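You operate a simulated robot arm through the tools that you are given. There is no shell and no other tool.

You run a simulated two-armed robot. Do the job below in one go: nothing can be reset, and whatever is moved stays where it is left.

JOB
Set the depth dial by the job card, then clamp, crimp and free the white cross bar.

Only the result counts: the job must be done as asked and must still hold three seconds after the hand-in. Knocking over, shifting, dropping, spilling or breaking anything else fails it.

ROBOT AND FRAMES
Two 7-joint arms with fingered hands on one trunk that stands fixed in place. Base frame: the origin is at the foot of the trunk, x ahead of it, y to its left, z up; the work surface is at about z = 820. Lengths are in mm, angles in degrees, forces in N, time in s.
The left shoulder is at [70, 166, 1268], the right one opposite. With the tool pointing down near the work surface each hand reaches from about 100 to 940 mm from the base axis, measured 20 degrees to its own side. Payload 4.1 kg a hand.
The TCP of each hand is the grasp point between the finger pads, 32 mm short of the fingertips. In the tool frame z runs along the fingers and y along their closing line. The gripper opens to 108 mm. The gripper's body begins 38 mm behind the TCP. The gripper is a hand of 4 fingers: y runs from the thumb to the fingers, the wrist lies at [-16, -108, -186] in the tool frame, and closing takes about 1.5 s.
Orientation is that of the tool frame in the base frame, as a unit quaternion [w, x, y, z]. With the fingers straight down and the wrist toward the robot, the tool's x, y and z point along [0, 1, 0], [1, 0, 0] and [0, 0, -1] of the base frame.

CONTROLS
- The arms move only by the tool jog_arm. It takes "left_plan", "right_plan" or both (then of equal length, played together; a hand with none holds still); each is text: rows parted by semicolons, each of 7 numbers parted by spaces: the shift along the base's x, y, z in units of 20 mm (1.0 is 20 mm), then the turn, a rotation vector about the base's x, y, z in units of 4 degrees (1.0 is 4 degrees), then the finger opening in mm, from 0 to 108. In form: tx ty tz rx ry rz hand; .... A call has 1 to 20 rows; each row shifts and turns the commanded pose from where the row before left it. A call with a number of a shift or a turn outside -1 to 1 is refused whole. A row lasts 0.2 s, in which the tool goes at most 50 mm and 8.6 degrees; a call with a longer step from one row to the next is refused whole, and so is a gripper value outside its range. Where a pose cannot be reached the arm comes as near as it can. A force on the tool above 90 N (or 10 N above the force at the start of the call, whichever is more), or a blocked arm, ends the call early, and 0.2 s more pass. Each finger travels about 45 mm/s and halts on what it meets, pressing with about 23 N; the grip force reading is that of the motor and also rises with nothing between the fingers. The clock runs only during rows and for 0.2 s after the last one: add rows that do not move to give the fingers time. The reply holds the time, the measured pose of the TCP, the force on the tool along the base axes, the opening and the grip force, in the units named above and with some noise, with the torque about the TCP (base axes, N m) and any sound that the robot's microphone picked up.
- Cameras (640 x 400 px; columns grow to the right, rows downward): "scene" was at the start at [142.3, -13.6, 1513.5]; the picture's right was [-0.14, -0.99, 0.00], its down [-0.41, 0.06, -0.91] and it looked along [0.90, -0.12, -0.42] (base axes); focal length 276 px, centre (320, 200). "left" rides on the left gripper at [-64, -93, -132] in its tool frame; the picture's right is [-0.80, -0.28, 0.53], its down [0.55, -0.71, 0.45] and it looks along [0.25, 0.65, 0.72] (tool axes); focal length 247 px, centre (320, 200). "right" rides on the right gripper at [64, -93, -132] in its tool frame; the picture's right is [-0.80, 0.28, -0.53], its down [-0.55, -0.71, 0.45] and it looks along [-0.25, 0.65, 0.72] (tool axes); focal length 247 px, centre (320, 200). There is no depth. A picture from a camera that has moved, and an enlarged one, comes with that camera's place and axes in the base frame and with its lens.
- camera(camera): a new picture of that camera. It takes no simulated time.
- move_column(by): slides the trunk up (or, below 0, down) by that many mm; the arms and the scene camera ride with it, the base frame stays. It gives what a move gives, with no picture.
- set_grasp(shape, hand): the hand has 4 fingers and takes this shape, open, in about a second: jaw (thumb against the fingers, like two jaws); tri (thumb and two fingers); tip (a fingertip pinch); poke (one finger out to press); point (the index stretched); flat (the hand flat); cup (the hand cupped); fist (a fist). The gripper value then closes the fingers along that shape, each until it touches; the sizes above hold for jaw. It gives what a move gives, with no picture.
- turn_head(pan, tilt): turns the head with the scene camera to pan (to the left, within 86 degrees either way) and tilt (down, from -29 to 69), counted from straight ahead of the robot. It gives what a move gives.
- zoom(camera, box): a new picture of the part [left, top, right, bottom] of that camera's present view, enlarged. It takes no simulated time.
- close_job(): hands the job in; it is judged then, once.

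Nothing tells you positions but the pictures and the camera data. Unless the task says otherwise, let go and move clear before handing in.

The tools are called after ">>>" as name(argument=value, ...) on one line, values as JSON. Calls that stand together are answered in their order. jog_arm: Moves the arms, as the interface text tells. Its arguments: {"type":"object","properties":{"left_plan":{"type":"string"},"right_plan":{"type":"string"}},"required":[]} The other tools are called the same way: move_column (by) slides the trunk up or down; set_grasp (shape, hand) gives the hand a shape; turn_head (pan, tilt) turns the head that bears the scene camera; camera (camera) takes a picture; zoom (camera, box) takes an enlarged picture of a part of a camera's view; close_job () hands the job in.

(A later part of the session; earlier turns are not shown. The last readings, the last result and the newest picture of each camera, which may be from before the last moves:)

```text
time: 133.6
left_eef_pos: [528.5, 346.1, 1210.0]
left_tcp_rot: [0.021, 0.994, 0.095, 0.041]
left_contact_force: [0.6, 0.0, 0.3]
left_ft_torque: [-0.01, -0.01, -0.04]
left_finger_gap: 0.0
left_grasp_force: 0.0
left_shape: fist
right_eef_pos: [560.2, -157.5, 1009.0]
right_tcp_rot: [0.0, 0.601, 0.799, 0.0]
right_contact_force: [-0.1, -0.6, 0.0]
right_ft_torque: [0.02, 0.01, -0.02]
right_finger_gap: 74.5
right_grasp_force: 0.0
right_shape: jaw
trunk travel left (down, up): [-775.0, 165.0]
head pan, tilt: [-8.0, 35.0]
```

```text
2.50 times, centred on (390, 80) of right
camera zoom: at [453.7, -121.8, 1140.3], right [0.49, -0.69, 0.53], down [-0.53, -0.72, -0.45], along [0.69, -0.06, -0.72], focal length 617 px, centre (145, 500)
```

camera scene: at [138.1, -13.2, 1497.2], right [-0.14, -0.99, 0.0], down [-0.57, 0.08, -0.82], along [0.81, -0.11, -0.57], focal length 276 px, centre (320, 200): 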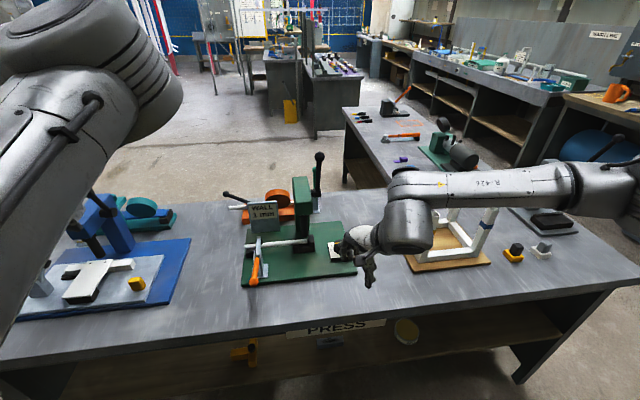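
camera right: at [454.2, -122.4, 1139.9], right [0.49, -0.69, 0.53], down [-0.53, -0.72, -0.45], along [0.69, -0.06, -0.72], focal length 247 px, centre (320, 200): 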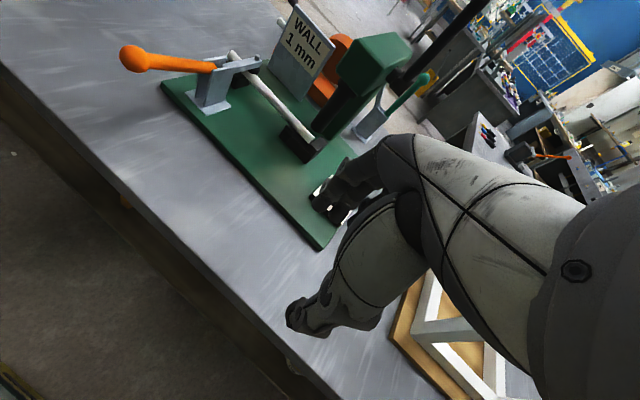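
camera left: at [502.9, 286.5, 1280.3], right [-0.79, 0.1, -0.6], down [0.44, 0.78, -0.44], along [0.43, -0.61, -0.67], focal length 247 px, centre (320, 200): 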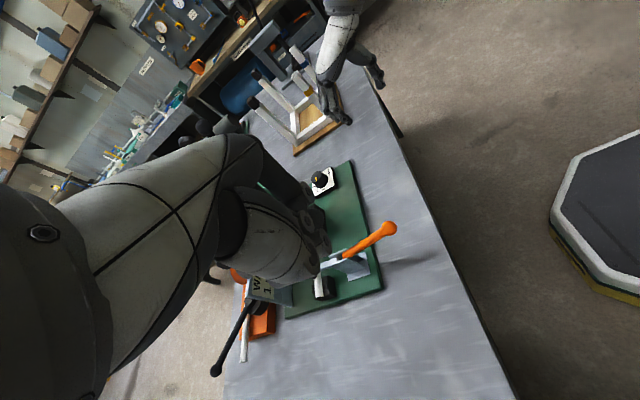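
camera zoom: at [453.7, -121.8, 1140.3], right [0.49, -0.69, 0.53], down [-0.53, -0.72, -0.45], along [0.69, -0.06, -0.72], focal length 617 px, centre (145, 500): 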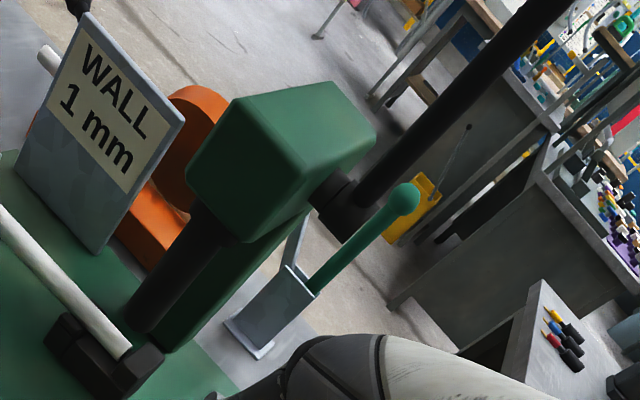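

The ball is at (798, −105, 1171) and the hub at (849, −104, 1024), so the lever leans 19° toward me with a 156 mm radius. I'll raise the right hand to a pre-grasp above the ball, pitched along the lever.

>>> jog_arm(right_plan="0.65 0.2 1 0 -0.37 -0.31 80; 0.65 0.2 1 0 -0.37 -0.31 80; 0.65 0.2 1 0 -0.37 -0.31 80; 0.65 0.2 1 0 -0.37 -0.31 80; 0.65 0.2 1 0 -0.37 -0.31 80; 0.65 0.2 1 0 -0.37 -0.31 80; 0.98 0.2 1 0 -0.37 -0.31 80; 0.98 0.2 1 0 -0.37 -0.31 80; 0.98 0.2 1 0 -0.37 -0.31 80; 0.98 0.2 0.7 0 -0.37 -0.31 80; 0.98 0.2 0.7 0 -0.37 -0.31 80; 0.98 0.2 0.7 0 -0.37 -0.31 80; 0.98 0.2 0.7 0 -0.37 -0.31 80; 0 0 0 0 0 0 80")

>>> camera(camera="right")

>>> zoom(camera="scene", box=[260, 80, 420, 220])

```text
time: 136.6
left_eef_pos: [529.0, 345.5, 1211.2]
left_tcp_rot: [0.02, 0.994, 0.095, 0.042]
left_contact_force: [0.1, -0.3, 0.2]
left_ft_torque: [0.03, -0.02, 0.01]
left_finger_gap: 0.1
left_grasp_force: 0.0
left_shape: fist
right_eef_pos: [777.1, -107.4, 1244.7]
right_tcp_rot: [0.134, 0.698, 0.696, 0.1]
right_contact_force: [0.2, -0.2, 0.1]
right_ft_torque: [0.03, -0.01, 0.0]
right_finger_gap: 79.5
right_grasp_force: 0.0
right_shape: jaw
trunk travel left (down, up): [-775.0, 165.0]
head pan, tilt: [-8.0, 35.0]
```

```text
taken
camera right: at [647.1, -36.6, 1334.9], right [0.09, -0.77, 0.63], down [-0.53, -0.57, -0.63], along [0.85, -0.28, -0.46], focal length 247 px, centre (320, 200)
```

right: 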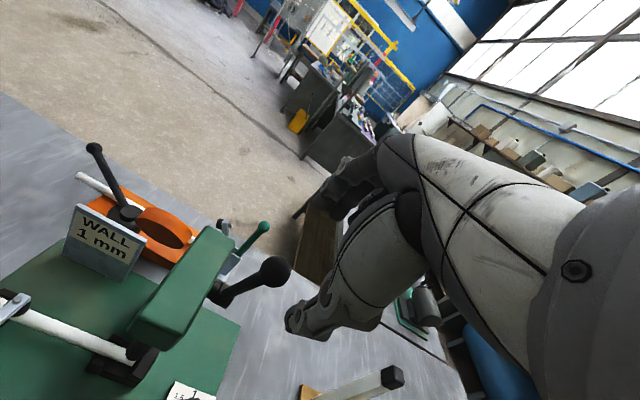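

```text
2.86 times, centred on (340, 150) of scene
camera zoom: at [138.0, -13.8, 1497.2], right [-0.14, -0.99, 0.0], down [-0.57, 0.08, -0.82], along [0.81, -0.11, -0.57], focal length 790 px, centre (263, 343)
```

zoom: 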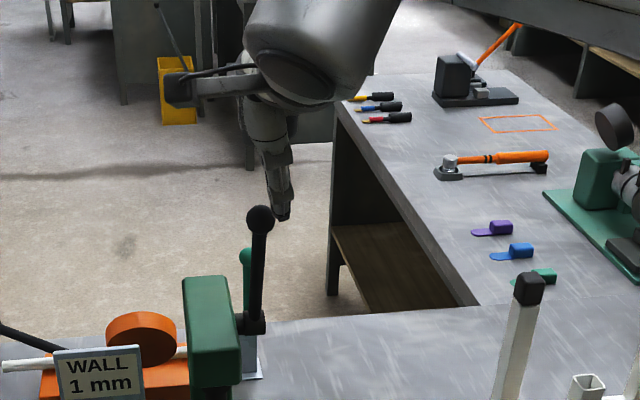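

Hand is above the lever pitched 19°. Correct the small roll and descend along the lever so the fingers straddle the shaft below the ball.

>>> jog_arm(right_plan="0.21 0.024 -0.74 0.15 0 0 80; 0.21 0.024 -0.74 0.15 0 0 80; 0.21 0.024 -0.74 0.15 0 0 80; 0.21 0.024 -0.74 0.15 0 0 80; 0.21 0.024 -0.74 0.13 0 0 80; 0 0 0 0 0 0 80")

>>> zoom(camera="right", box=[200, 150, 420, 370])

>>> zoom(camera="scene", box=[270, 110, 370, 220])

```text
time: 138.0
left_eef_pos: [528.5, 345.4, 1211.1]
left_tcp_rot: [0.02, 0.994, 0.095, 0.041]
left_contact_force: [0.3, -0.4, -0.1]
left_ft_torque: [0.0, -0.03, 0.01]
left_finger_gap: 0.0
left_grasp_force: 0.1
left_shape: fist
right_eef_pos: [796.0, -102.9, 1171.0]
right_tcp_rot: [0.116, 0.702, 0.693, 0.118]
right_contact_force: [-0.4, 0.5, 0.1]
right_ft_torque: [-0.02, 0.02, -0.01]
right_finger_gap: 80.0
right_grasp_force: 0.1
right_shape: jaw
trunk travel left (down, up): [-775.0, 165.0]
head pan, tilt: [-8.0, 35.0]
```

```text
1.82 times, centred on (310, 260) of right
camera zoom: at [666.8, -37.6, 1264.7], right [0.09, -0.8, 0.59], down [-0.53, -0.54, -0.66], along [0.84, -0.26, -0.47], focal length 449 px, centre (338, 91)
```

zoom: 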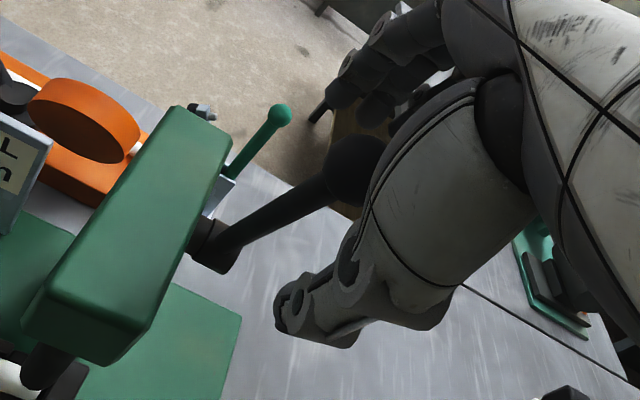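

```text
3.64 times, centred on (320, 165) of scene
camera zoom: at [137.8, -13.1, 1497.3], right [-0.14, -0.99, 0.0], down [-0.57, 0.08, -0.82], along [0.81, -0.11, -0.57], focal length 1006 px, centre (320, 327)
```

zoom: 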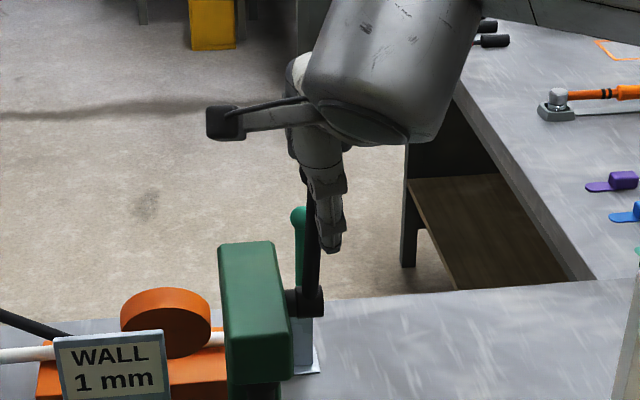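

The ball is between the thumb and fingers. Close on the lever.

>>> jog_arm(right_plan="0 -0.05 0 0 0 0 50; 0 0 0 0 0 0 25; 0 0 0 0 0 0 0; 0 0 0 0 0 0 0; 0 0 0 0 0 0 0; 0 0 0 0 0 0 0; 0 0 0 0 0 0 0; 0 0 0 0 0 0 0; 0 0 0 0 0 0 0")

>>> zoom(camera="right", box=[200, 150, 420, 370])

```text
time: 140.0
left_eef_pos: [528.2, 345.6, 1210.9]
left_tcp_rot: [0.022, 0.994, 0.095, 0.041]
left_contact_force: [0.8, 1.1, 0.4]
left_ft_torque: [0.03, 0.01, -0.02]
left_finger_gap: 0.1
left_grasp_force: 0.1
left_shape: fist
right_eef_pos: [795.5, -103.4, 1171.8]
right_tcp_rot: [0.115, 0.702, 0.693, 0.117]
right_contact_force: [-3.5, -0.5, -5.0]
right_ft_torque: [0.0, 0.03, 0.02]
right_finger_gap: 6.5
right_grasp_force: 23.2
right_shape: jaw
trunk travel left (down, up): [-775.0, 165.0]
head pan, tilt: [-8.0, 35.0]
```

```text
1.82 times, centred on (310, 260) of right
camera zoom: at [666.5, -39.1, 1264.9], right [0.09, -0.8, 0.59], down [-0.53, -0.54, -0.65], along [0.84, -0.26, -0.47], focal length 449 px, centre (338, 91)
```

zoom: 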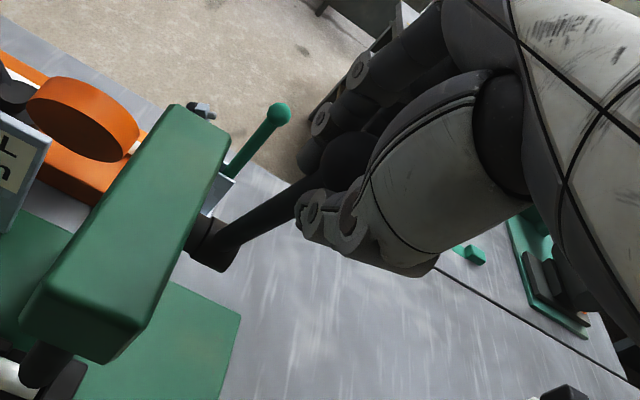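

Gripped. Now draw the lever toward me along its arc (hub (849, 1024), R 156), pitching with it — first 12°.

>>> jog_arm(right_plan="-0.507 0 -0.196 0 -1 0 0; -0.492 0 -0.231 0 -1 0 0; -0.475 0 -0.264 0 -1 0 0")

>>> zoom(camera="scene", box=[270, 110, 370, 250])

>>> zoom(camera="right", box=[160, 150, 420, 400])

```text
time: 140.8
left_eef_pos: [530.3, 346.1, 1209.8]
left_tcp_rot: [0.02, 0.994, 0.095, 0.041]
left_contact_force: [0.5, 0.1, 0.2]
left_ft_torque: [0.0, -0.01, -0.01]
left_finger_gap: 0.0
left_grasp_force: 0.0
left_shape: fist
right_eef_pos: [768.2, -104.2, 1158.8]
right_tcp_rot: [0.187, 0.686, 0.677, 0.19]
right_contact_force: [2.4, -0.8, 0.5]
right_ft_torque: [-0.03, -0.07, -0.05]
right_finger_gap: 6.6
right_grasp_force: 22.7
right_shape: jaw
trunk travel left (down, up): [-775.0, 165.0]
head pan, tilt: [-8.0, 35.0]
```

```text
2.86 times, centred on (320, 180) of scene
camera zoom: at [139.3, -13.8, 1497.1], right [-0.14, -0.99, 0.0], down [-0.57, 0.08, -0.82], along [0.81, -0.11, -0.57], focal length 790 px, centre (320, 257)
```

zoom: 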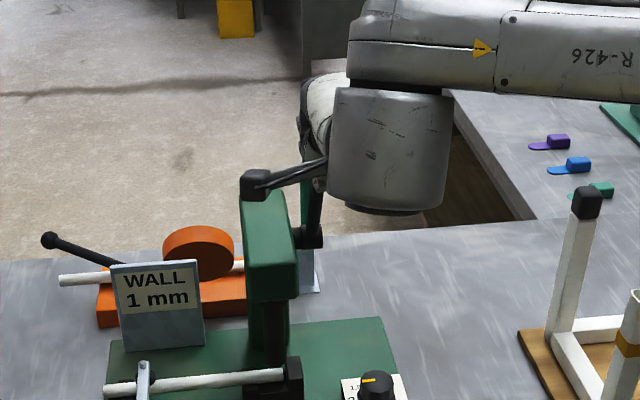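

```text
1.60 times, centred on (290, 275) of right
camera zoom: at [622.5, -39.2, 1223.1], right [-0.04, -0.8, 0.6], down [-0.38, -0.54, -0.75], along [0.92, -0.26, -0.28], focal length 395 px, centre (368, 80)
```

zoom: 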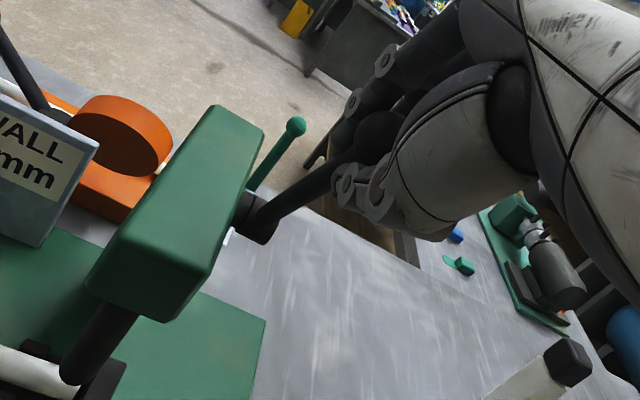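

It moves easily (2 N). Continue 16° more.

>>> jog_arm(right_plan="-0.455 0 -0.297 0 -1 0 0; -0.433 0 -0.328 0 -1 0 0; -0.409 0 -0.357 0 -1 0 0; -0.384 0 -0.385 0 -1 0 0")

>>> zoom(camera="right", box=[100, 150, 420, 400])

>>> zoom(camera="scene", box=[230, 130, 370, 270])

```text
time: 141.8
left_eef_pos: [528.6, 346.9, 1211.6]
left_tcp_rot: [0.02, 0.994, 0.096, 0.042]
left_contact_force: [1.2, 0.2, -0.8]
left_ft_torque: [-0.06, 0.03, -0.01]
left_finger_gap: 0.2
left_grasp_force: 0.2
left_shape: fist
right_eef_pos: [741.5, -85.8, 1135.1]
right_tcp_rot: [0.236, 0.664, 0.665, 0.246]
right_contact_force: [0.0, -32.9, 2.0]
right_ft_torque: [-0.8, -0.15, -0.61]
right_finger_gap: 6.3
right_grasp_force: 22.8
right_shape: jaw
right hand out of reach, approached as far as the arm can: row 3, 4
trunk travel left (down, up): [-775.0, 165.0]
head pan, tilt: [-8.0, 35.0]
```

```text
1.60 times, centred on (260, 275) of right
camera zoom: at [585.7, -24.1, 1175.7], right [-0.12, -0.81, 0.58], down [-0.25, -0.54, -0.8], along [0.96, -0.24, -0.14], focal length 395 px, centre (416, 80)
```

zoom: 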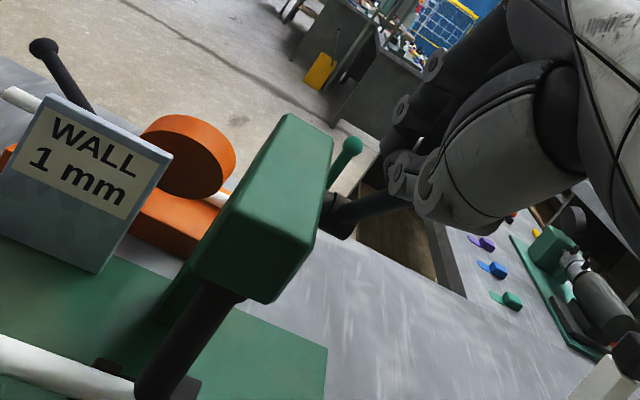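

```text
2.86 times, centred on (300, 200) of scene
camera zoom: at [137.3, -14.5, 1497.2], right [-0.14, -0.99, 0.0], down [-0.57, 0.08, -0.82], along [0.81, -0.11, -0.57], focal length 790 px, centre (377, 200)
```

zoom: 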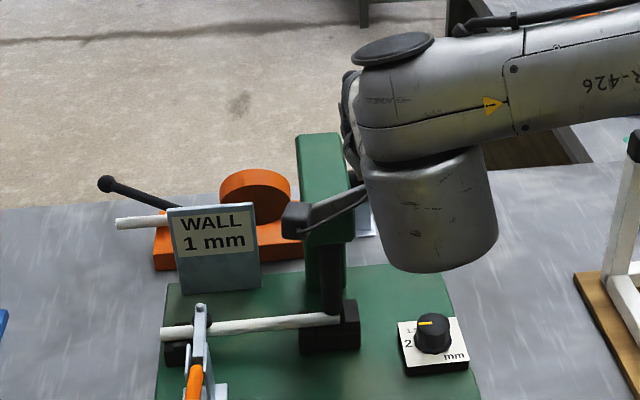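

The right wrist reached its pitch limit at about 40° and got pushed sideways. I'll ease the pitch back slightly and return to the lever's plane (y ≈ −104).

>>> jog_arm(right_plan="0 -0.45 0 0 0.75 0 0; 0 -0.45 0 0 0.75 0 0; 0 0 0 0 0 0 0")

```text
time: 142.6
left_eef_pos: [530.8, 355.5, 1206.3]
left_tcp_rot: [0.024, 0.994, 0.094, 0.04]
left_contact_force: [0.0, 0.3, -0.5]
left_ft_torque: [0.02, 0.0, -0.01]
left_finger_gap: 0.0
left_grasp_force: 0.1
left_shape: fist
right_eef_pos: [740.7, -88.4, 1135.3]
right_tcp_rot: [0.197, 0.671, 0.683, 0.211]
right_contact_force: [6.5, 48.9, -6.9]
right_ft_torque: [0.42, -0.59, -0.12]
right_finger_gap: 6.8
right_grasp_force: 22.4
right_shape: jaw
trunk travel left (down, up): [-775.0, 165.0]
head pan, tilt: [-8.0, 35.0]
```

The lever has slid sideways in the grip and friction resists. I'll open slightly to relax it while the arm recentres, then close again.

>>> jog_arm(right_plan="0 0 0 0 0 0 20; 0 0 0 0 0 0 30; 0 0 0 0 0 0 30; 0 0 0 0 0 0 30")

>>> zoom(camera="right", box=[200, 150, 420, 370])

>>> zoom(camera="scene", box=[270, 130, 370, 240])

```text
time: 143.6
left_eef_pos: [529.1, 349.4, 1209.2]
left_tcp_rot: [0.022, 0.994, 0.096, 0.041]
left_contact_force: [0.3, -0.1, 0.2]
left_ft_torque: [0.03, 0.04, 0.02]
left_finger_gap: 0.1
left_grasp_force: 0.1
left_shape: fist
right_eef_pos: [741.1, -98.7, 1135.8]
right_tcp_rot: [0.199, 0.675, 0.679, 0.212]
right_contact_force: [-0.7, 0.1, 0.3]
right_ft_torque: [-0.05, -0.04, -0.01]
right_finger_gap: 29.9
right_grasp_force: 0.1
right_shape: jaw
trunk travel left (down, up): [-775.0, 165.0]
head pan, tilt: [-8.0, 35.0]
```

```text
1.82 times, centred on (310, 260) of right
camera zoom: at [590.7, -37.2, 1193.5], right [-0.05, -0.81, 0.59], down [-0.33, -0.54, -0.77], along [0.94, -0.24, -0.24], focal length 449 px, centre (338, 91)
```

zoom: 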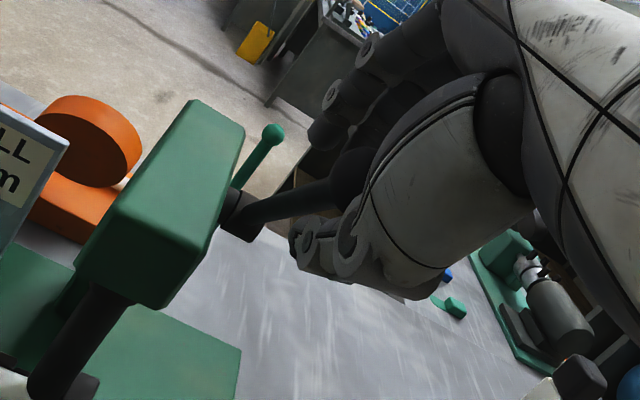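

```text
3.64 times, centred on (320, 185) of scene
camera zoom: at [138.6, -9.8, 1497.2], right [-0.14, -0.99, 0.0], down [-0.57, 0.08, -0.82], along [0.81, -0.11, -0.57], focal length 1006 px, centre (320, 254)
```

zoom: 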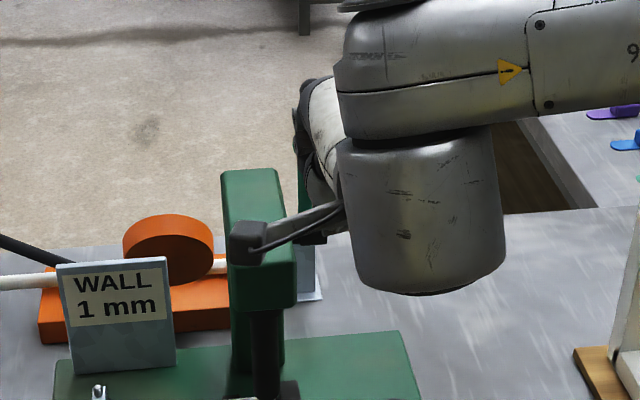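

The lever stays where it's left (about 44°) with no load. Since the wrist can't pitch further, I'll let go, withdraw up along the hand's axis, level the hand and make a fist to press the lever down from above.

>>> jog_arm(right_plan="0 0 0 0 0 0 60; 0 0 0 0 0 0 80; 0 0 0 0 0 0 80; -0.45 0 0.7 0 0 0 80; -0.45 0 0.7 0 0 0 80; -0.45 0 0.7 0 0 0 80; -0.45 0 0.7 0 0 0 80; -0.45 0 0.7 0 0 0 80; 0 0 0.5 0 1 0 80; 0 0 0.5 0 1 0 80; 0 0 0.5 0 1 0 80; 0 0 0.3 0 1 0 80; 0 0 0 0 1 0 80; 0 0 0 0 1 0 80; 0 0 0 0 1 0 80; 0 0 0 0 1 0 80")

>>> set_grasp(shape="fist", hand="right")

>>> camera(camera="right")

>>> zoom(camera="scene", box=[240, 80, 400, 240])

```text
time: 147.0
left_eef_pos: [530.2, 347.5, 1210.4]
left_tcp_rot: [0.021, 0.994, 0.096, 0.04]
left_contact_force: [0.4, -1.3, -0.7]
left_ft_torque: [0.02, 0.02, 0.02]
left_finger_gap: 0.0
left_grasp_force: 0.0
left_shape: fist
right_eef_pos: [696.3, -101.6, 1241.5]
right_tcp_rot: [0.004, 0.706, 0.708, 0.018]
right_contact_force: [-0.2, -0.2, -0.7]
right_ft_torque: [0.0, 0.01, -0.02]
right_finger_gap: 79.8
right_grasp_force: 0.0
right_shape: jaw
trunk travel left (down, up): [-775.0, 165.0]
head pan, tilt: [-8.0, 35.0]
```

```text
time: 147.9
left_eef_pos: [528.7, 346.0, 1210.9]
left_tcp_rot: [0.021, 0.994, 0.095, 0.041]
left_contact_force: [0.2, -0.4, 0.3]
left_ft_torque: [0.02, 0.01, 0.01]
left_finger_gap: 0.0
left_grasp_force: 0.0
left_shape: fist
right_eef_pos: [694.7, -102.7, 1242.3]
right_tcp_rot: [0.003, 0.707, 0.706, 0.019]
right_contact_force: [-0.7, -0.1, -0.5]
right_ft_torque: [-0.02, 0.02, -0.02]
right_finger_gap: 0.0
right_grasp_force: 0.1
right_shape: fist
trunk travel left (down, up): [-775.0, 165.0]
head pan, tilt: [-8.0, 35.0]
```

```text
taken
camera right: at [598.8, -40.7, 1370.9], right [0.27, -0.81, 0.52], down [-0.69, -0.54, -0.48], along [0.67, -0.23, -0.7], focal length 247 px, centre (320, 200)
```

right: 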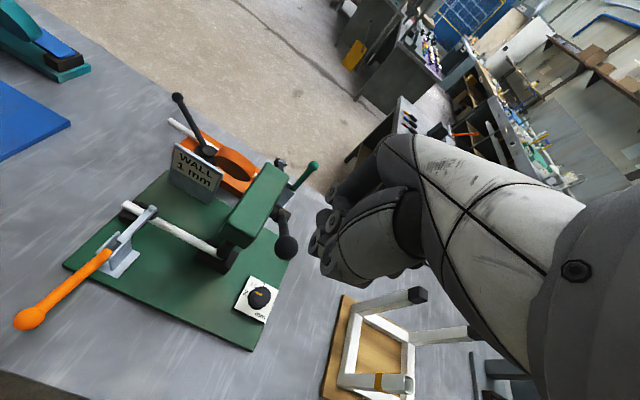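

```text
2.50 times, centred on (320, 160) of scene
camera zoom: at [138.1, -13.3, 1497.2], right [-0.14, -0.99, 0.0], down [-0.57, 0.08, -0.82], along [0.81, -0.11, -0.57], focal length 691 px, centre (320, 300)
```

zoom: 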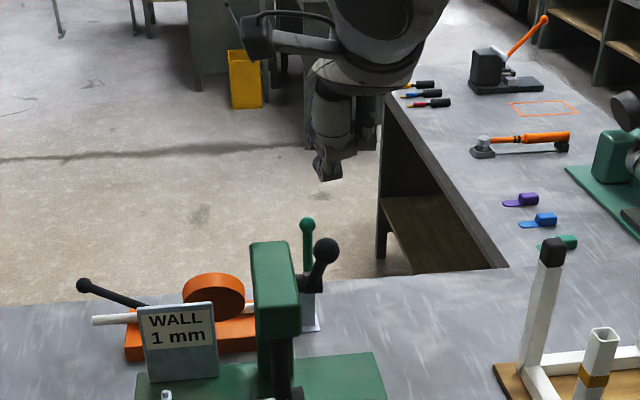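

The lever stays at ~44° (ball ≈ (746, −105, 1130)). I'll bring the level fist above the ball.

>>> jog_arm(right_plan="0.61 -0.03 -0.5 -0.08 0.11 0 0; 0.61 -0.03 -0.6 -0.08 0.11 0 0; 0.61 -0.03 -0.7 -0.08 0.11 0 0; 0.61 -0.03 -0.7 -0.08 0.11 0 0; 0 0 -0.5 0 0 0 0; 0 0 0 0 0 0 0")

>>> camera(camera="right")

>>> zoom(camera="scene", box=[260, 100, 400, 240])

```text
time: 149.3
left_eef_pos: [528.1, 346.7, 1211.7]
left_tcp_rot: [0.021, 0.994, 0.095, 0.041]
left_contact_force: [-0.6, -0.1, 0.3]
left_ft_torque: [0.01, -0.01, -0.03]
left_finger_gap: 0.2
left_grasp_force: 0.1
left_shape: fist
right_eef_pos: [745.5, -105.4, 1181.6]
right_tcp_rot: [0.001, 0.707, 0.707, 0.0]
right_contact_force: [0.2, 0.5, 0.7]
right_ft_torque: [0.02, 0.02, -0.02]
right_finger_gap: 0.0
right_grasp_force: 0.0
right_shape: fist
trunk travel left (down, up): [-775.0, 165.0]
head pan, tilt: [-8.0, 35.0]
```

```text
taken
camera right: at [652.9, -40.4, 1312.3], right [0.28, -0.8, 0.53], down [-0.71, -0.55, -0.45], along [0.65, -0.25, -0.72], focal length 247 px, centre (320, 200)
```

right: 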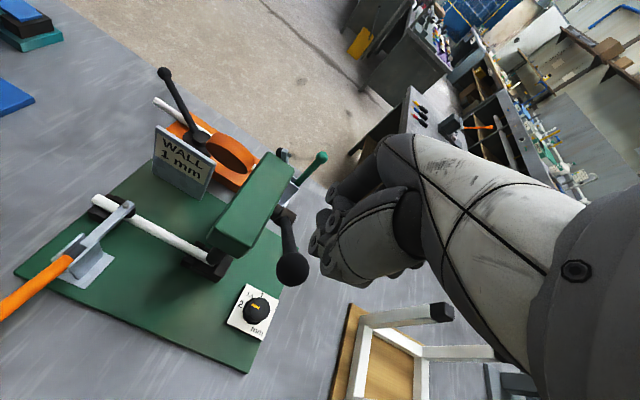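

```text
2.86 times, centred on (330, 170) of scene
camera zoom: at [137.8, -13.2, 1497.3], right [-0.14, -0.99, 0.0], down [-0.57, 0.08, -0.82], along [0.81, -0.11, -0.57], focal length 790 px, centre (291, 286)
```

zoom: 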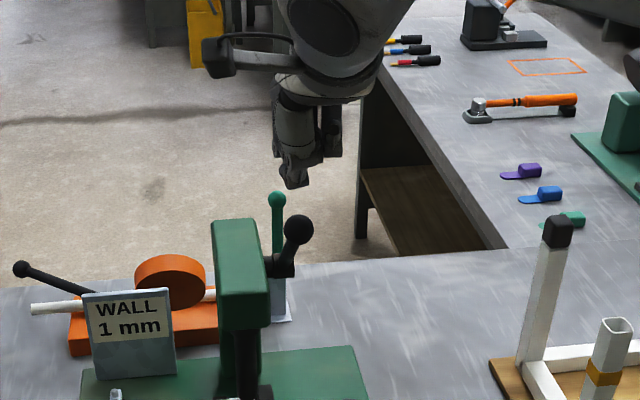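

The fist is right above the ball with about 30 mm to go. Descend to contact in small steps.

>>> jog_arm(right_plan="0 0 -0.5 0 0 0 0; 0 0 -0.5 0 0 0 0; 0 0 -0.4 0 0 0 0")

>>> jog_arm(right_plan="-0.1 0 -0.3 0 0 0 0; -0.15 0 -0.3 0 0 0 0")

>>> zoom(camera="right", box=[200, 150, 420, 370])

>>> zoom(camera="scene", box=[280, 130, 380, 230])

```text
time: 150.1
left_eef_pos: [528.2, 347.0, 1211.2]
left_tcp_rot: [0.02, 0.994, 0.095, 0.041]
left_contact_force: [0.0, 0.6, -0.4]
left_ft_torque: [0.0, -0.01, -0.03]
left_finger_gap: 0.0
left_grasp_force: 0.0
left_shape: fist
right_eef_pos: [744.2, -104.2, 1154.6]
right_tcp_rot: [0.001, 0.707, 0.707, 0.0]
right_contact_force: [1.0, 0.3, 1.3]
right_ft_torque: [0.04, -0.02, -0.01]
right_finger_gap: 0.0
right_grasp_force: 0.1
right_shape: fist
trunk travel left (down, up): [-775.0, 165.0]
head pan, tilt: [-8.0, 35.0]
```

```text
time: 150.7
left_eef_pos: [529.0, 347.1, 1212.0]
left_tcp_rot: [0.021, 0.994, 0.095, 0.041]
left_contact_force: [-0.4, -0.4, 0.0]
left_ft_torque: [0.03, 0.0, 0.0]
left_finger_gap: 0.0
left_grasp_force: 0.1
left_shape: fist
right_eef_pos: [739.7, -103.7, 1139.9]
right_tcp_rot: [0.002, 0.707, 0.707, 0.0]
right_contact_force: [-0.2, -0.4, 2.9]
right_ft_torque: [-0.02, 0.04, 0.01]
right_finger_gap: 0.0
right_grasp_force: 0.1
right_shape: fist
trunk travel left (down, up): [-775.0, 165.0]
head pan, tilt: [-8.0, 35.0]
```

```text
1.82 times, centred on (310, 260) of right
camera zoom: at [647.8, -39.7, 1271.3], right [0.28, -0.8, 0.53], down [-0.71, -0.55, -0.45], along [0.65, -0.25, -0.72], focal length 449 px, centre (338, 91)
```

zoom: 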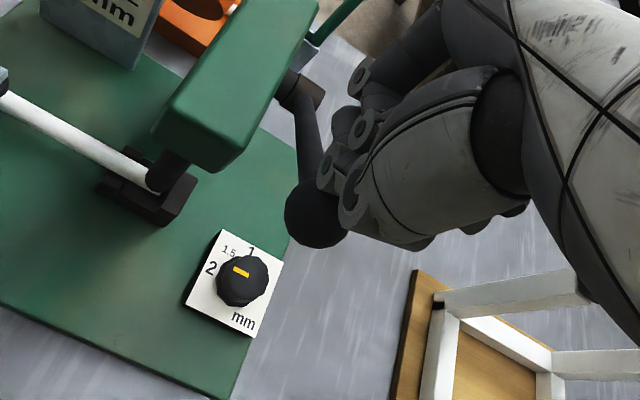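

```text
4.00 times, centred on (330, 180) of scene
camera zoom: at [138.4, -13.3, 1497.2], right [-0.14, -0.99, 0.0], down [-0.57, 0.08, -0.82], along [0.81, -0.11, -0.57], focal length 1106 px, centre (280, 280)
```

zoom: 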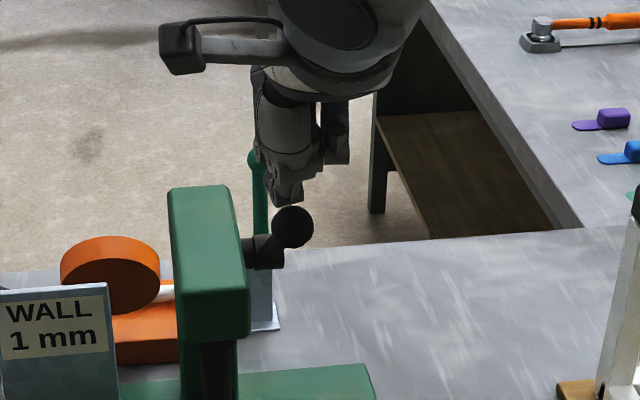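

The fist is pushing the lever down easily (3 N, lever now ~51°) and the ram nears the bar. Continue along the arc, keeping the fist over the ball.

>>> jog_arm(right_plan="-0.45 0 -0.434 0 0 0 0; -0.4 0 -0.456 0 0 0 0; -0.35 0 -0.476 0 0 0 0")

>>> zoom(camera="right", box=[200, 150, 420, 370])

>>> zoom(camera="scene", box=[270, 130, 370, 250])

```text
time: 151.5
left_eef_pos: [528.2, 345.6, 1211.8]
left_tcp_rot: [0.02, 0.994, 0.095, 0.042]
left_contact_force: [0.5, -0.2, 0.2]
left_ft_torque: [0.04, 0.0, 0.02]
left_finger_gap: 0.0
left_grasp_force: 0.0
left_shape: fist
right_eef_pos: [715.8, -103.9, 1113.9]
right_tcp_rot: [0.0, 0.708, 0.707, 0.001]
right_contact_force: [1.2, 0.6, 1.7]
right_ft_torque: [0.02, 0.01, -0.03]
right_finger_gap: 0.0
right_grasp_force: 0.0
right_shape: fist
trunk travel left (down, up): [-775.0, 165.0]
head pan, tilt: [-8.0, 35.0]
```

```text
1.82 times, centred on (310, 260) of right
camera zoom: at [623.1, -39.6, 1244.3], right [0.28, -0.8, 0.53], down [-0.71, -0.55, -0.45], along [0.65, -0.25, -0.72], focal length 449 px, centre (338, 91)
```

zoom: 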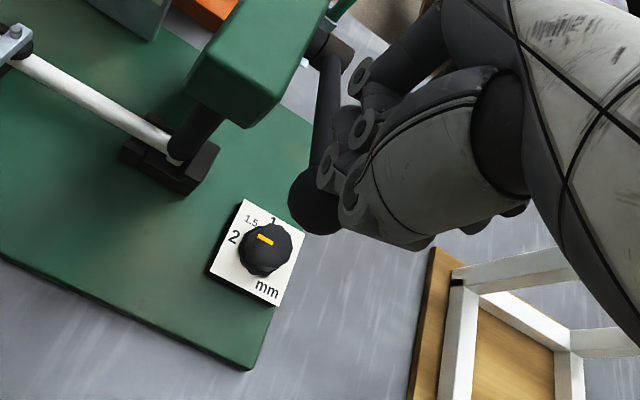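

```text
3.33 times, centred on (320, 190) of scene
camera zoom: at [137.9, -13.3, 1497.3], right [-0.14, -0.99, 0.0], down [-0.57, 0.08, -0.82], along [0.81, -0.11, -0.57], focal length 922 px, centre (320, 233)
```

zoom: 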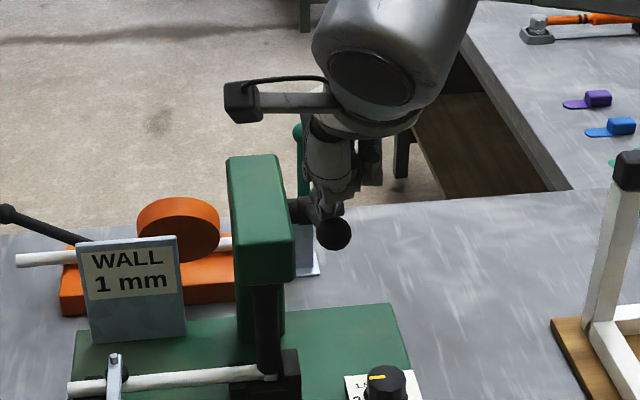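

Lever at about 65°, the ram is close to the bar. Continue pressing.

>>> jog_arm(right_plan="-0.24 0 -0.493 0 0 0 0; -0.2 0 -0.508 0 0 0 0")

>>> zoom(camera="right", box=[180, 130, 420, 370])

>>> zoom(camera="scene", box=[270, 150, 370, 270])

```text
time: 152.1
left_eef_pos: [522.6, 348.9, 1214.6]
left_tcp_rot: [0.021, 0.994, 0.096, 0.043]
left_contact_force: [-0.1, 0.0, 0.1]
left_ft_torque: [0.02, 0.02, 0.02]
left_finger_gap: 0.0
left_grasp_force: 0.1
left_shape: fist
right_eef_pos: [699.7, -99.4, 1101.5]
right_tcp_rot: [0.003, 0.705, 0.709, 0.005]
right_contact_force: [-1.8, 6.8, 41.1]
right_ft_torque: [0.04, -0.15, 0.02]
right_finger_gap: 103.8
right_grasp_force: 0.1
right_shape: fist
trunk travel left (down, up): [-775.0, 165.0]
head pan, tilt: [-8.0, 35.0]
```

```text
1.67 times, centred on (300, 250) of right
camera zoom: at [606.9, -35.4, 1232.1], right [0.28, -0.8, 0.53], down [-0.7, -0.55, -0.46], along [0.66, -0.24, -0.71], focal length 412 px, centre (353, 117)
```

zoom: 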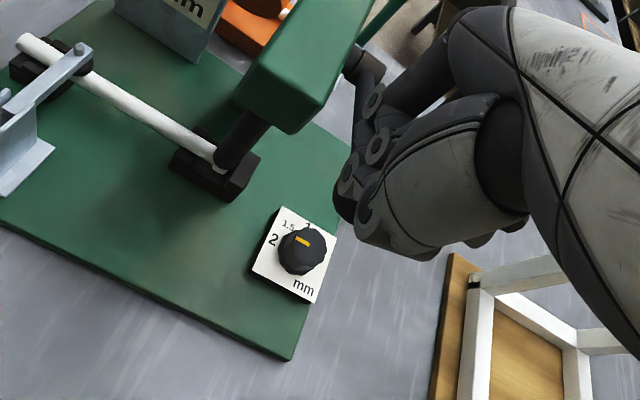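

```text
3.33 times, centred on (320, 210) of scene
camera zoom: at [130.7, -10.9, 1498.8], right [-0.14, -0.99, 0.0], down [-0.56, 0.08, -0.82], along [0.81, -0.11, -0.57], focal length 922 px, centre (320, 167)
```

zoom: 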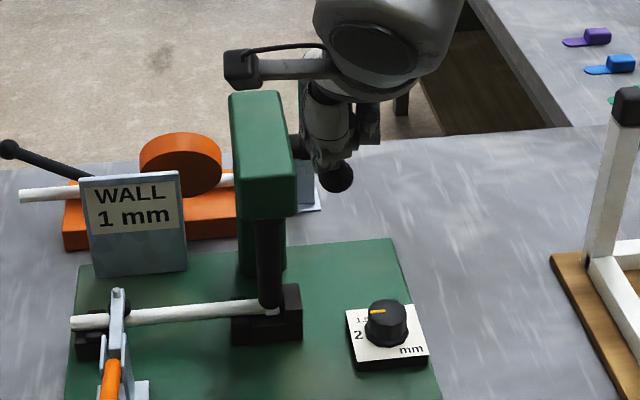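

The ram is on the bar and resists (41 N). Keep pressing in small steps.

>>> jog_arm(right_plan="-0.1 0 -0.3 0 0 0 0; -0.1 0 -0.3 0 0 0 0")

>>> zoom(camera="right", box=[180, 130, 420, 370])

>>> zoom(camera="scene", box=[270, 150, 370, 270])

```text
time: 152.7
left_eef_pos: [523.0, 354.6, 1211.2]
left_tcp_rot: [0.025, 0.994, 0.095, 0.043]
left_contact_force: [-0.4, 0.5, -0.5]
left_ft_torque: [0.02, -0.01, 0.03]
left_finger_gap: 0.0
left_grasp_force: 0.0
left_shape: fist
right_eef_pos: [697.9, -89.0, 1091.9]
right_tcp_rot: [0.005, 0.704, 0.71, 0.004]
right_contact_force: [0.0, 42.2, 39.5]
right_ft_torque: [-0.16, -0.3, 0.32]
right_finger_gap: 103.8
right_grasp_force: 0.1
right_shape: fist
trunk travel left (down, up): [-775.0, 165.0]
head pan, tilt: [-8.0, 35.0]
```

```text
1.67 times, centred on (300, 250) of right
camera zoom: at [602.0, -26.6, 1221.3], right [0.28, -0.8, 0.54], down [-0.69, -0.56, -0.46], along [0.66, -0.24, -0.71], focal length 412 px, centre (353, 117)
```

zoom: 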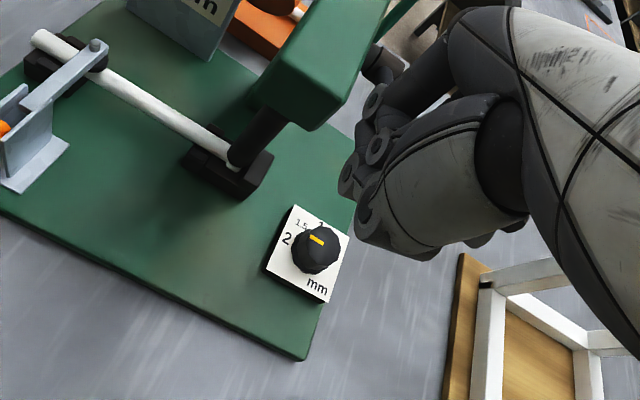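

```text
3.33 times, centred on (320, 210) of scene
camera zoom: at [131.3, -1.5, 1498.0], right [-0.14, -0.99, 0.01], down [-0.56, 0.07, -0.82], along [0.81, -0.12, -0.57], focal length 922 px, centre (320, 167)
```

zoom: 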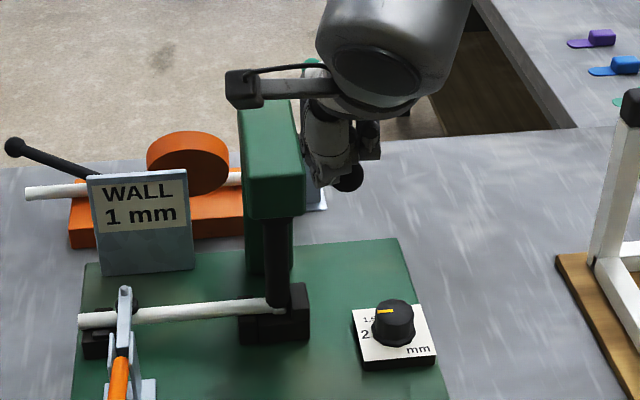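

The fist is slipping off the ball sideways (42 N in y). Before repositioning I'll look closely at the ram and the bar.

>>> zoom(camera="right", box=[230, 170, 310, 260])

>>> zoom(camera="scene", box=[290, 210, 330, 260])

```text
4.44 times, centred on (270, 215) of right
camera zoom: at [602.0, -26.6, 1221.3], right [0.28, -0.8, 0.54], down [-0.69, -0.56, -0.46], along [0.66, -0.24, -0.71], focal length 1098 px, centre (542, 133)
```

zoom: 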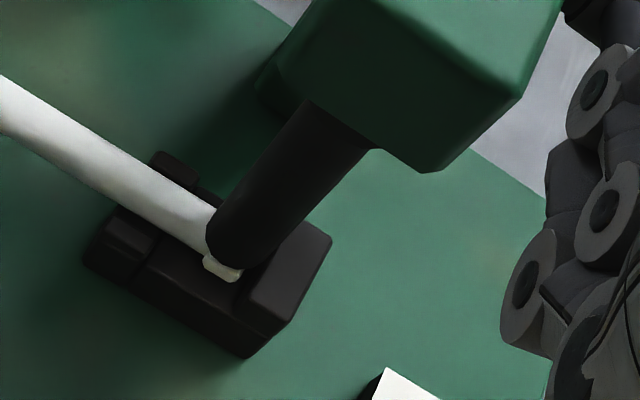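

```text
8.00 times, centred on (310, 235) of scene
camera zoom: at [131.3, -1.5, 1498.0], right [-0.14, -0.99, 0.01], down [-0.56, 0.07, -0.82], along [0.81, -0.12, -0.57], focal length 2212 px, centre (400, -80)
```

zoom: 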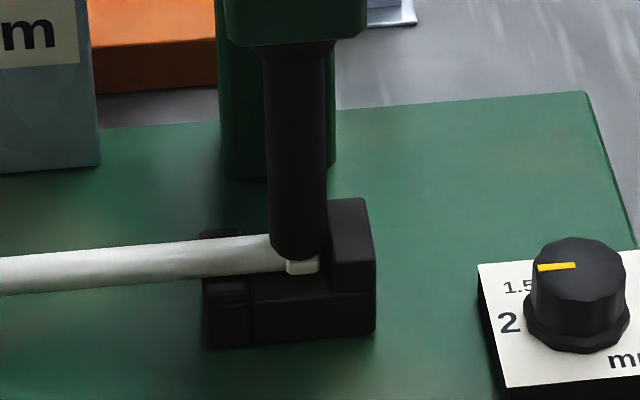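

The ram is down on the bar's end. I'll lift the fist slightly, shift it right and back so the ball sits under the folded fingers, then press again.

>>> jog_arm(right_plan="0 0 0.6 0 0 0 0; 0 0 0.6 0 0 0 0; -0.3 -0.2 0.3 0 0 0 0; -0.3 -0.2 0 0 0 0 0; 0 0 0 0 0 0 0")

>>> zoom(camera="right", box=[200, 130, 420, 350])

>>> zoom(camera="scene", box=[290, 150, 370, 230])

```text
time: 153.9
left_eef_pos: [528.5, 345.5, 1212.0]
left_tcp_rot: [0.02, 0.994, 0.096, 0.041]
left_contact_force: [0.0, -1.2, -0.5]
left_ft_torque: [0.01, 0.05, 0.02]
left_finger_gap: 0.1
left_grasp_force: 0.1
left_shape: fist
right_eef_pos: [688.4, -113.7, 1110.4]
right_tcp_rot: [0.001, 0.708, 0.706, 0.0]
right_contact_force: [-0.2, 1.0, 3.4]
right_ft_torque: [0.05, -0.07, 0.02]
right_finger_gap: 0.0
right_grasp_force: 0.0
right_shape: fist
trunk travel left (down, up): [-775.0, 165.0]
head pan, tilt: [-8.0, 35.0]
```

```text
1.82 times, centred on (310, 240) of right
camera zoom: at [596.3, -49.4, 1242.1], right [0.28, -0.8, 0.53], down [-0.71, -0.55, -0.45], along [0.65, -0.25, -0.72], focal length 449 px, centre (338, 127)
```

zoom: 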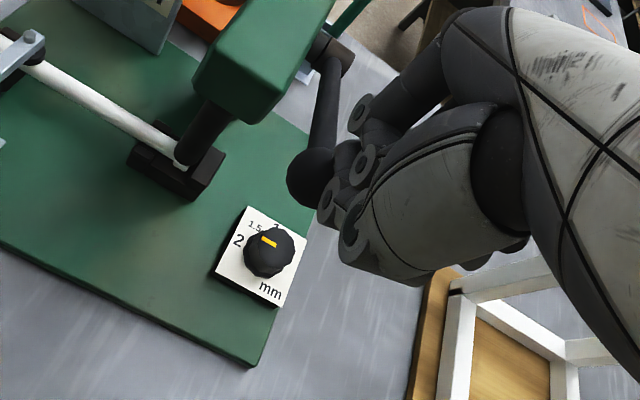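

```text
5.00 times, centred on (330, 190) of scene
camera zoom: at [137.2, -14.7, 1497.2], right [-0.14, -0.99, 0.0], down [-0.57, 0.08, -0.82], along [0.81, -0.11, -0.57], focal length 1382 px, centre (270, 250)
```

zoom: 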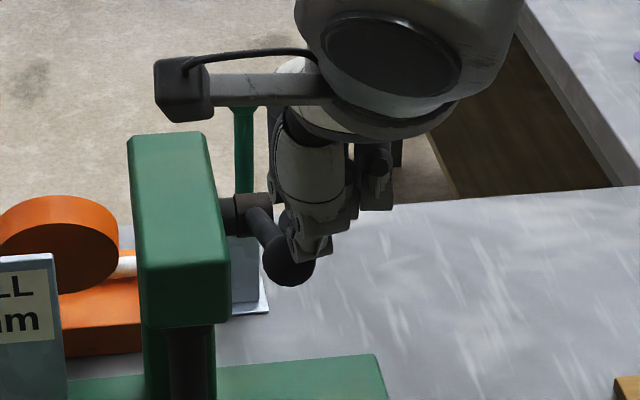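

The fist is back over the ball under the fingers. Press down again in small steps.

>>> jog_arm(right_plan="0 0 -0.4 0 0 0 0; -0.05 0 -0.4 0 0 0 0; -0.05 0 -0.3 0 0 0 0")

>>> zoom(camera="right", box=[200, 130, 420, 350])

>>> zoom(camera="scene", box=[290, 150, 370, 230])

```text
time: 154.7
left_eef_pos: [521.5, 345.2, 1215.1]
left_tcp_rot: [0.02, 0.994, 0.095, 0.044]
left_contact_force: [-1.0, 0.0, 0.2]
left_ft_torque: [0.0, 0.02, 0.0]
left_finger_gap: 0.2
left_grasp_force: 0.0
left_shape: fist
right_eef_pos: [685.2, -110.6, 1102.4]
right_tcp_rot: [0.007, 0.708, 0.707, 0.009]
right_contact_force: [10.4, -12.9, 71.0]
right_ft_torque: [0.64, -1.36, -0.33]
right_finger_gap: 103.6
right_grasp_force: 0.0
right_shape: fist
trunk travel left (down, up): [-775.0, 165.0]
head pan, tilt: [-8.0, 35.0]
```

```text
1.82 times, centred on (310, 240) of right
camera zoom: at [590.4, -48.1, 1232.0], right [0.27, -0.8, 0.54], down [-0.7, -0.55, -0.47], along [0.67, -0.25, -0.7], focal length 449 px, centre (338, 127)
```

zoom: 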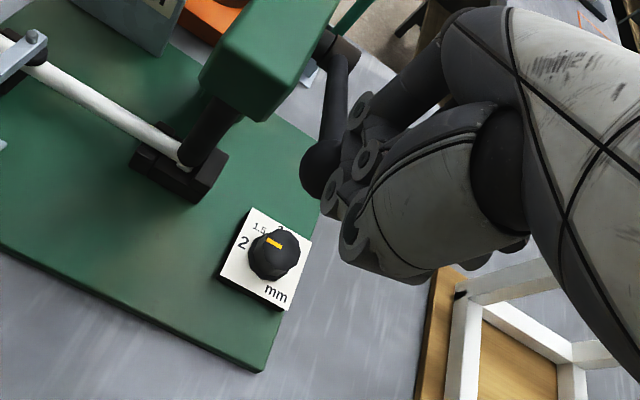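

```text
5.00 times, centred on (330, 190) of scene
camera zoom: at [128.6, -13.9, 1499.2], right [-0.14, -0.99, 0.0], down [-0.56, 0.08, -0.82], along [0.81, -0.11, -0.57], focal length 1382 px, centre (270, 250)
```

zoom: 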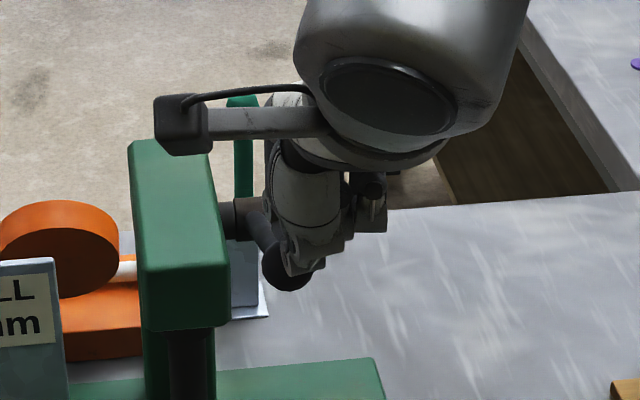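

71 N now, stable contact. Push a bit more.

>>> jog_arm(right_plan="-0.03 0 -0.2 0 0 0 0; 0 0 -0.15 0 0 0 0; 0 0 0 0 0 0 0")

>>> zoom(camera="scene", box=[290, 150, 370, 260])

```text
time: 155.2
left_eef_pos: [524.8, 346.8, 1211.7]
left_tcp_rot: [0.021, 0.994, 0.095, 0.042]
left_contact_force: [0.5, 0.1, -0.8]
left_ft_torque: [-0.04, 0.03, 0.01]
left_finger_gap: 0.3
left_grasp_force: 0.1
left_shape: fist
right_eef_pos: [690.6, -107.5, 1105.1]
right_tcp_rot: [0.008, 0.707, 0.707, 0.016]
right_contact_force: [-10.3, -5.7, 45.0]
right_ft_torque: [0.47, -0.43, 0.07]
right_finger_gap: 103.7
right_grasp_force: 0.0
right_shape: fist
trunk travel left (down, up): [-775.0, 165.0]
head pan, tilt: [-8.0, 35.0]
stopped in row 2 (right hand): the force on the tool passed its limit at 92 N (the readings are from after the stop); the commanded pose is now the measured one
```

```text
3.64 times, centred on (330, 205) of scene
camera zoom: at [132.4, -13.1, 1497.0], right [-0.14, -0.99, 0.0], down [-0.56, 0.08, -0.82], along [0.81, -0.11, -0.57], focal length 1006 px, centre (284, 182)
```

zoom: 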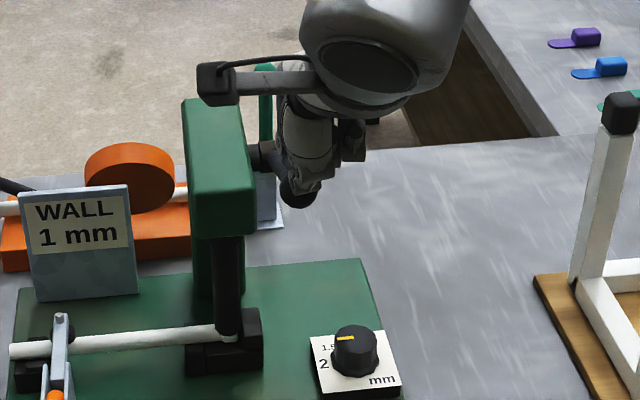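

The force limit (92 N) was reached with the lever at about 69°: that looks like the end of travel. Let me inspect the ram and bar closely.

>>> zoom(camera="right", box=[200, 160, 280, 240])

>>> zoom(camera="scene", box=[325, 215, 375, 265])

>>> zoom(camera="scene", box=[290, 220, 330, 260])

```text
5.00 times, centred on (240, 200) of right
camera zoom: at [593.6, -45.9, 1232.6], right [0.27, -0.8, 0.53], down [-0.69, -0.54, -0.48], along [0.67, -0.24, -0.7], focal length 1235 px, centre (720, 200)
```

zoom: 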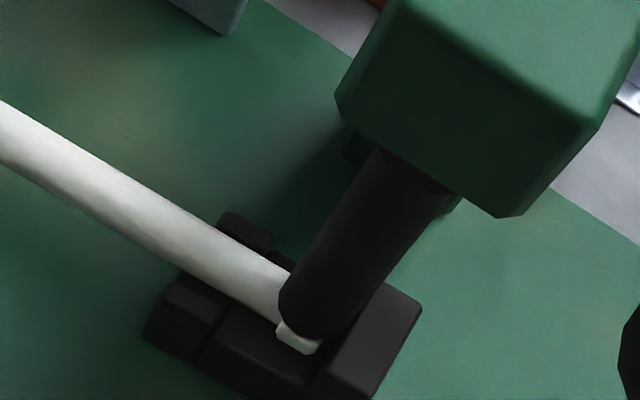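

```text
8.00 times, centred on (350, 240) of scene
camera zoom: at [132.4, -13.1, 1497.0], right [-0.14, -0.99, 0.0], down [-0.56, 0.08, -0.82], along [0.81, -0.11, -0.57], focal length 2212 px, centre (80, -120)
```

zoom: 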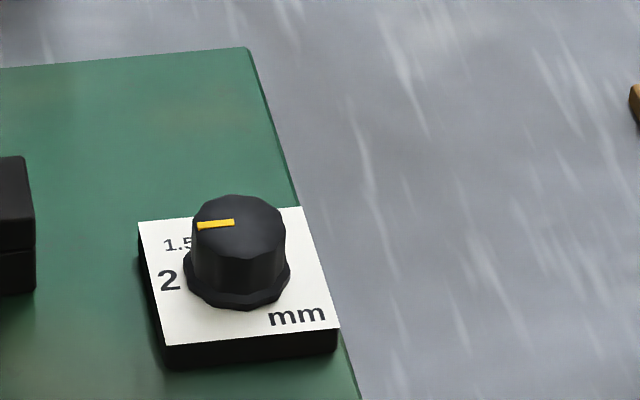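

```text
10.00 times, centred on (310, 240) of scene
camera zoom: at [132.4, -13.1, 1497.0], right [-0.14, -0.99, 0.0], down [-0.56, 0.08, -0.82], along [0.81, -0.11, -0.57], focal length 2765 px, centre (420, -200)
```

zoom: 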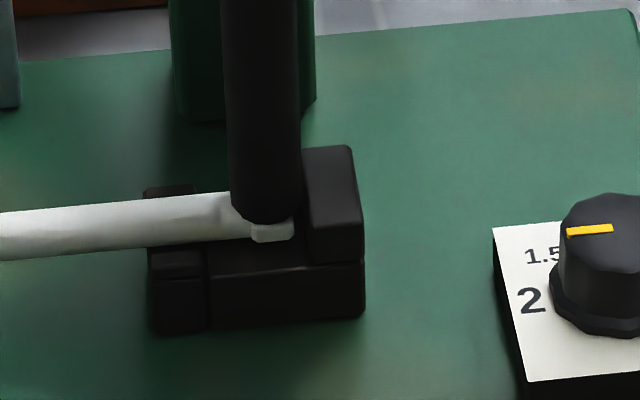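

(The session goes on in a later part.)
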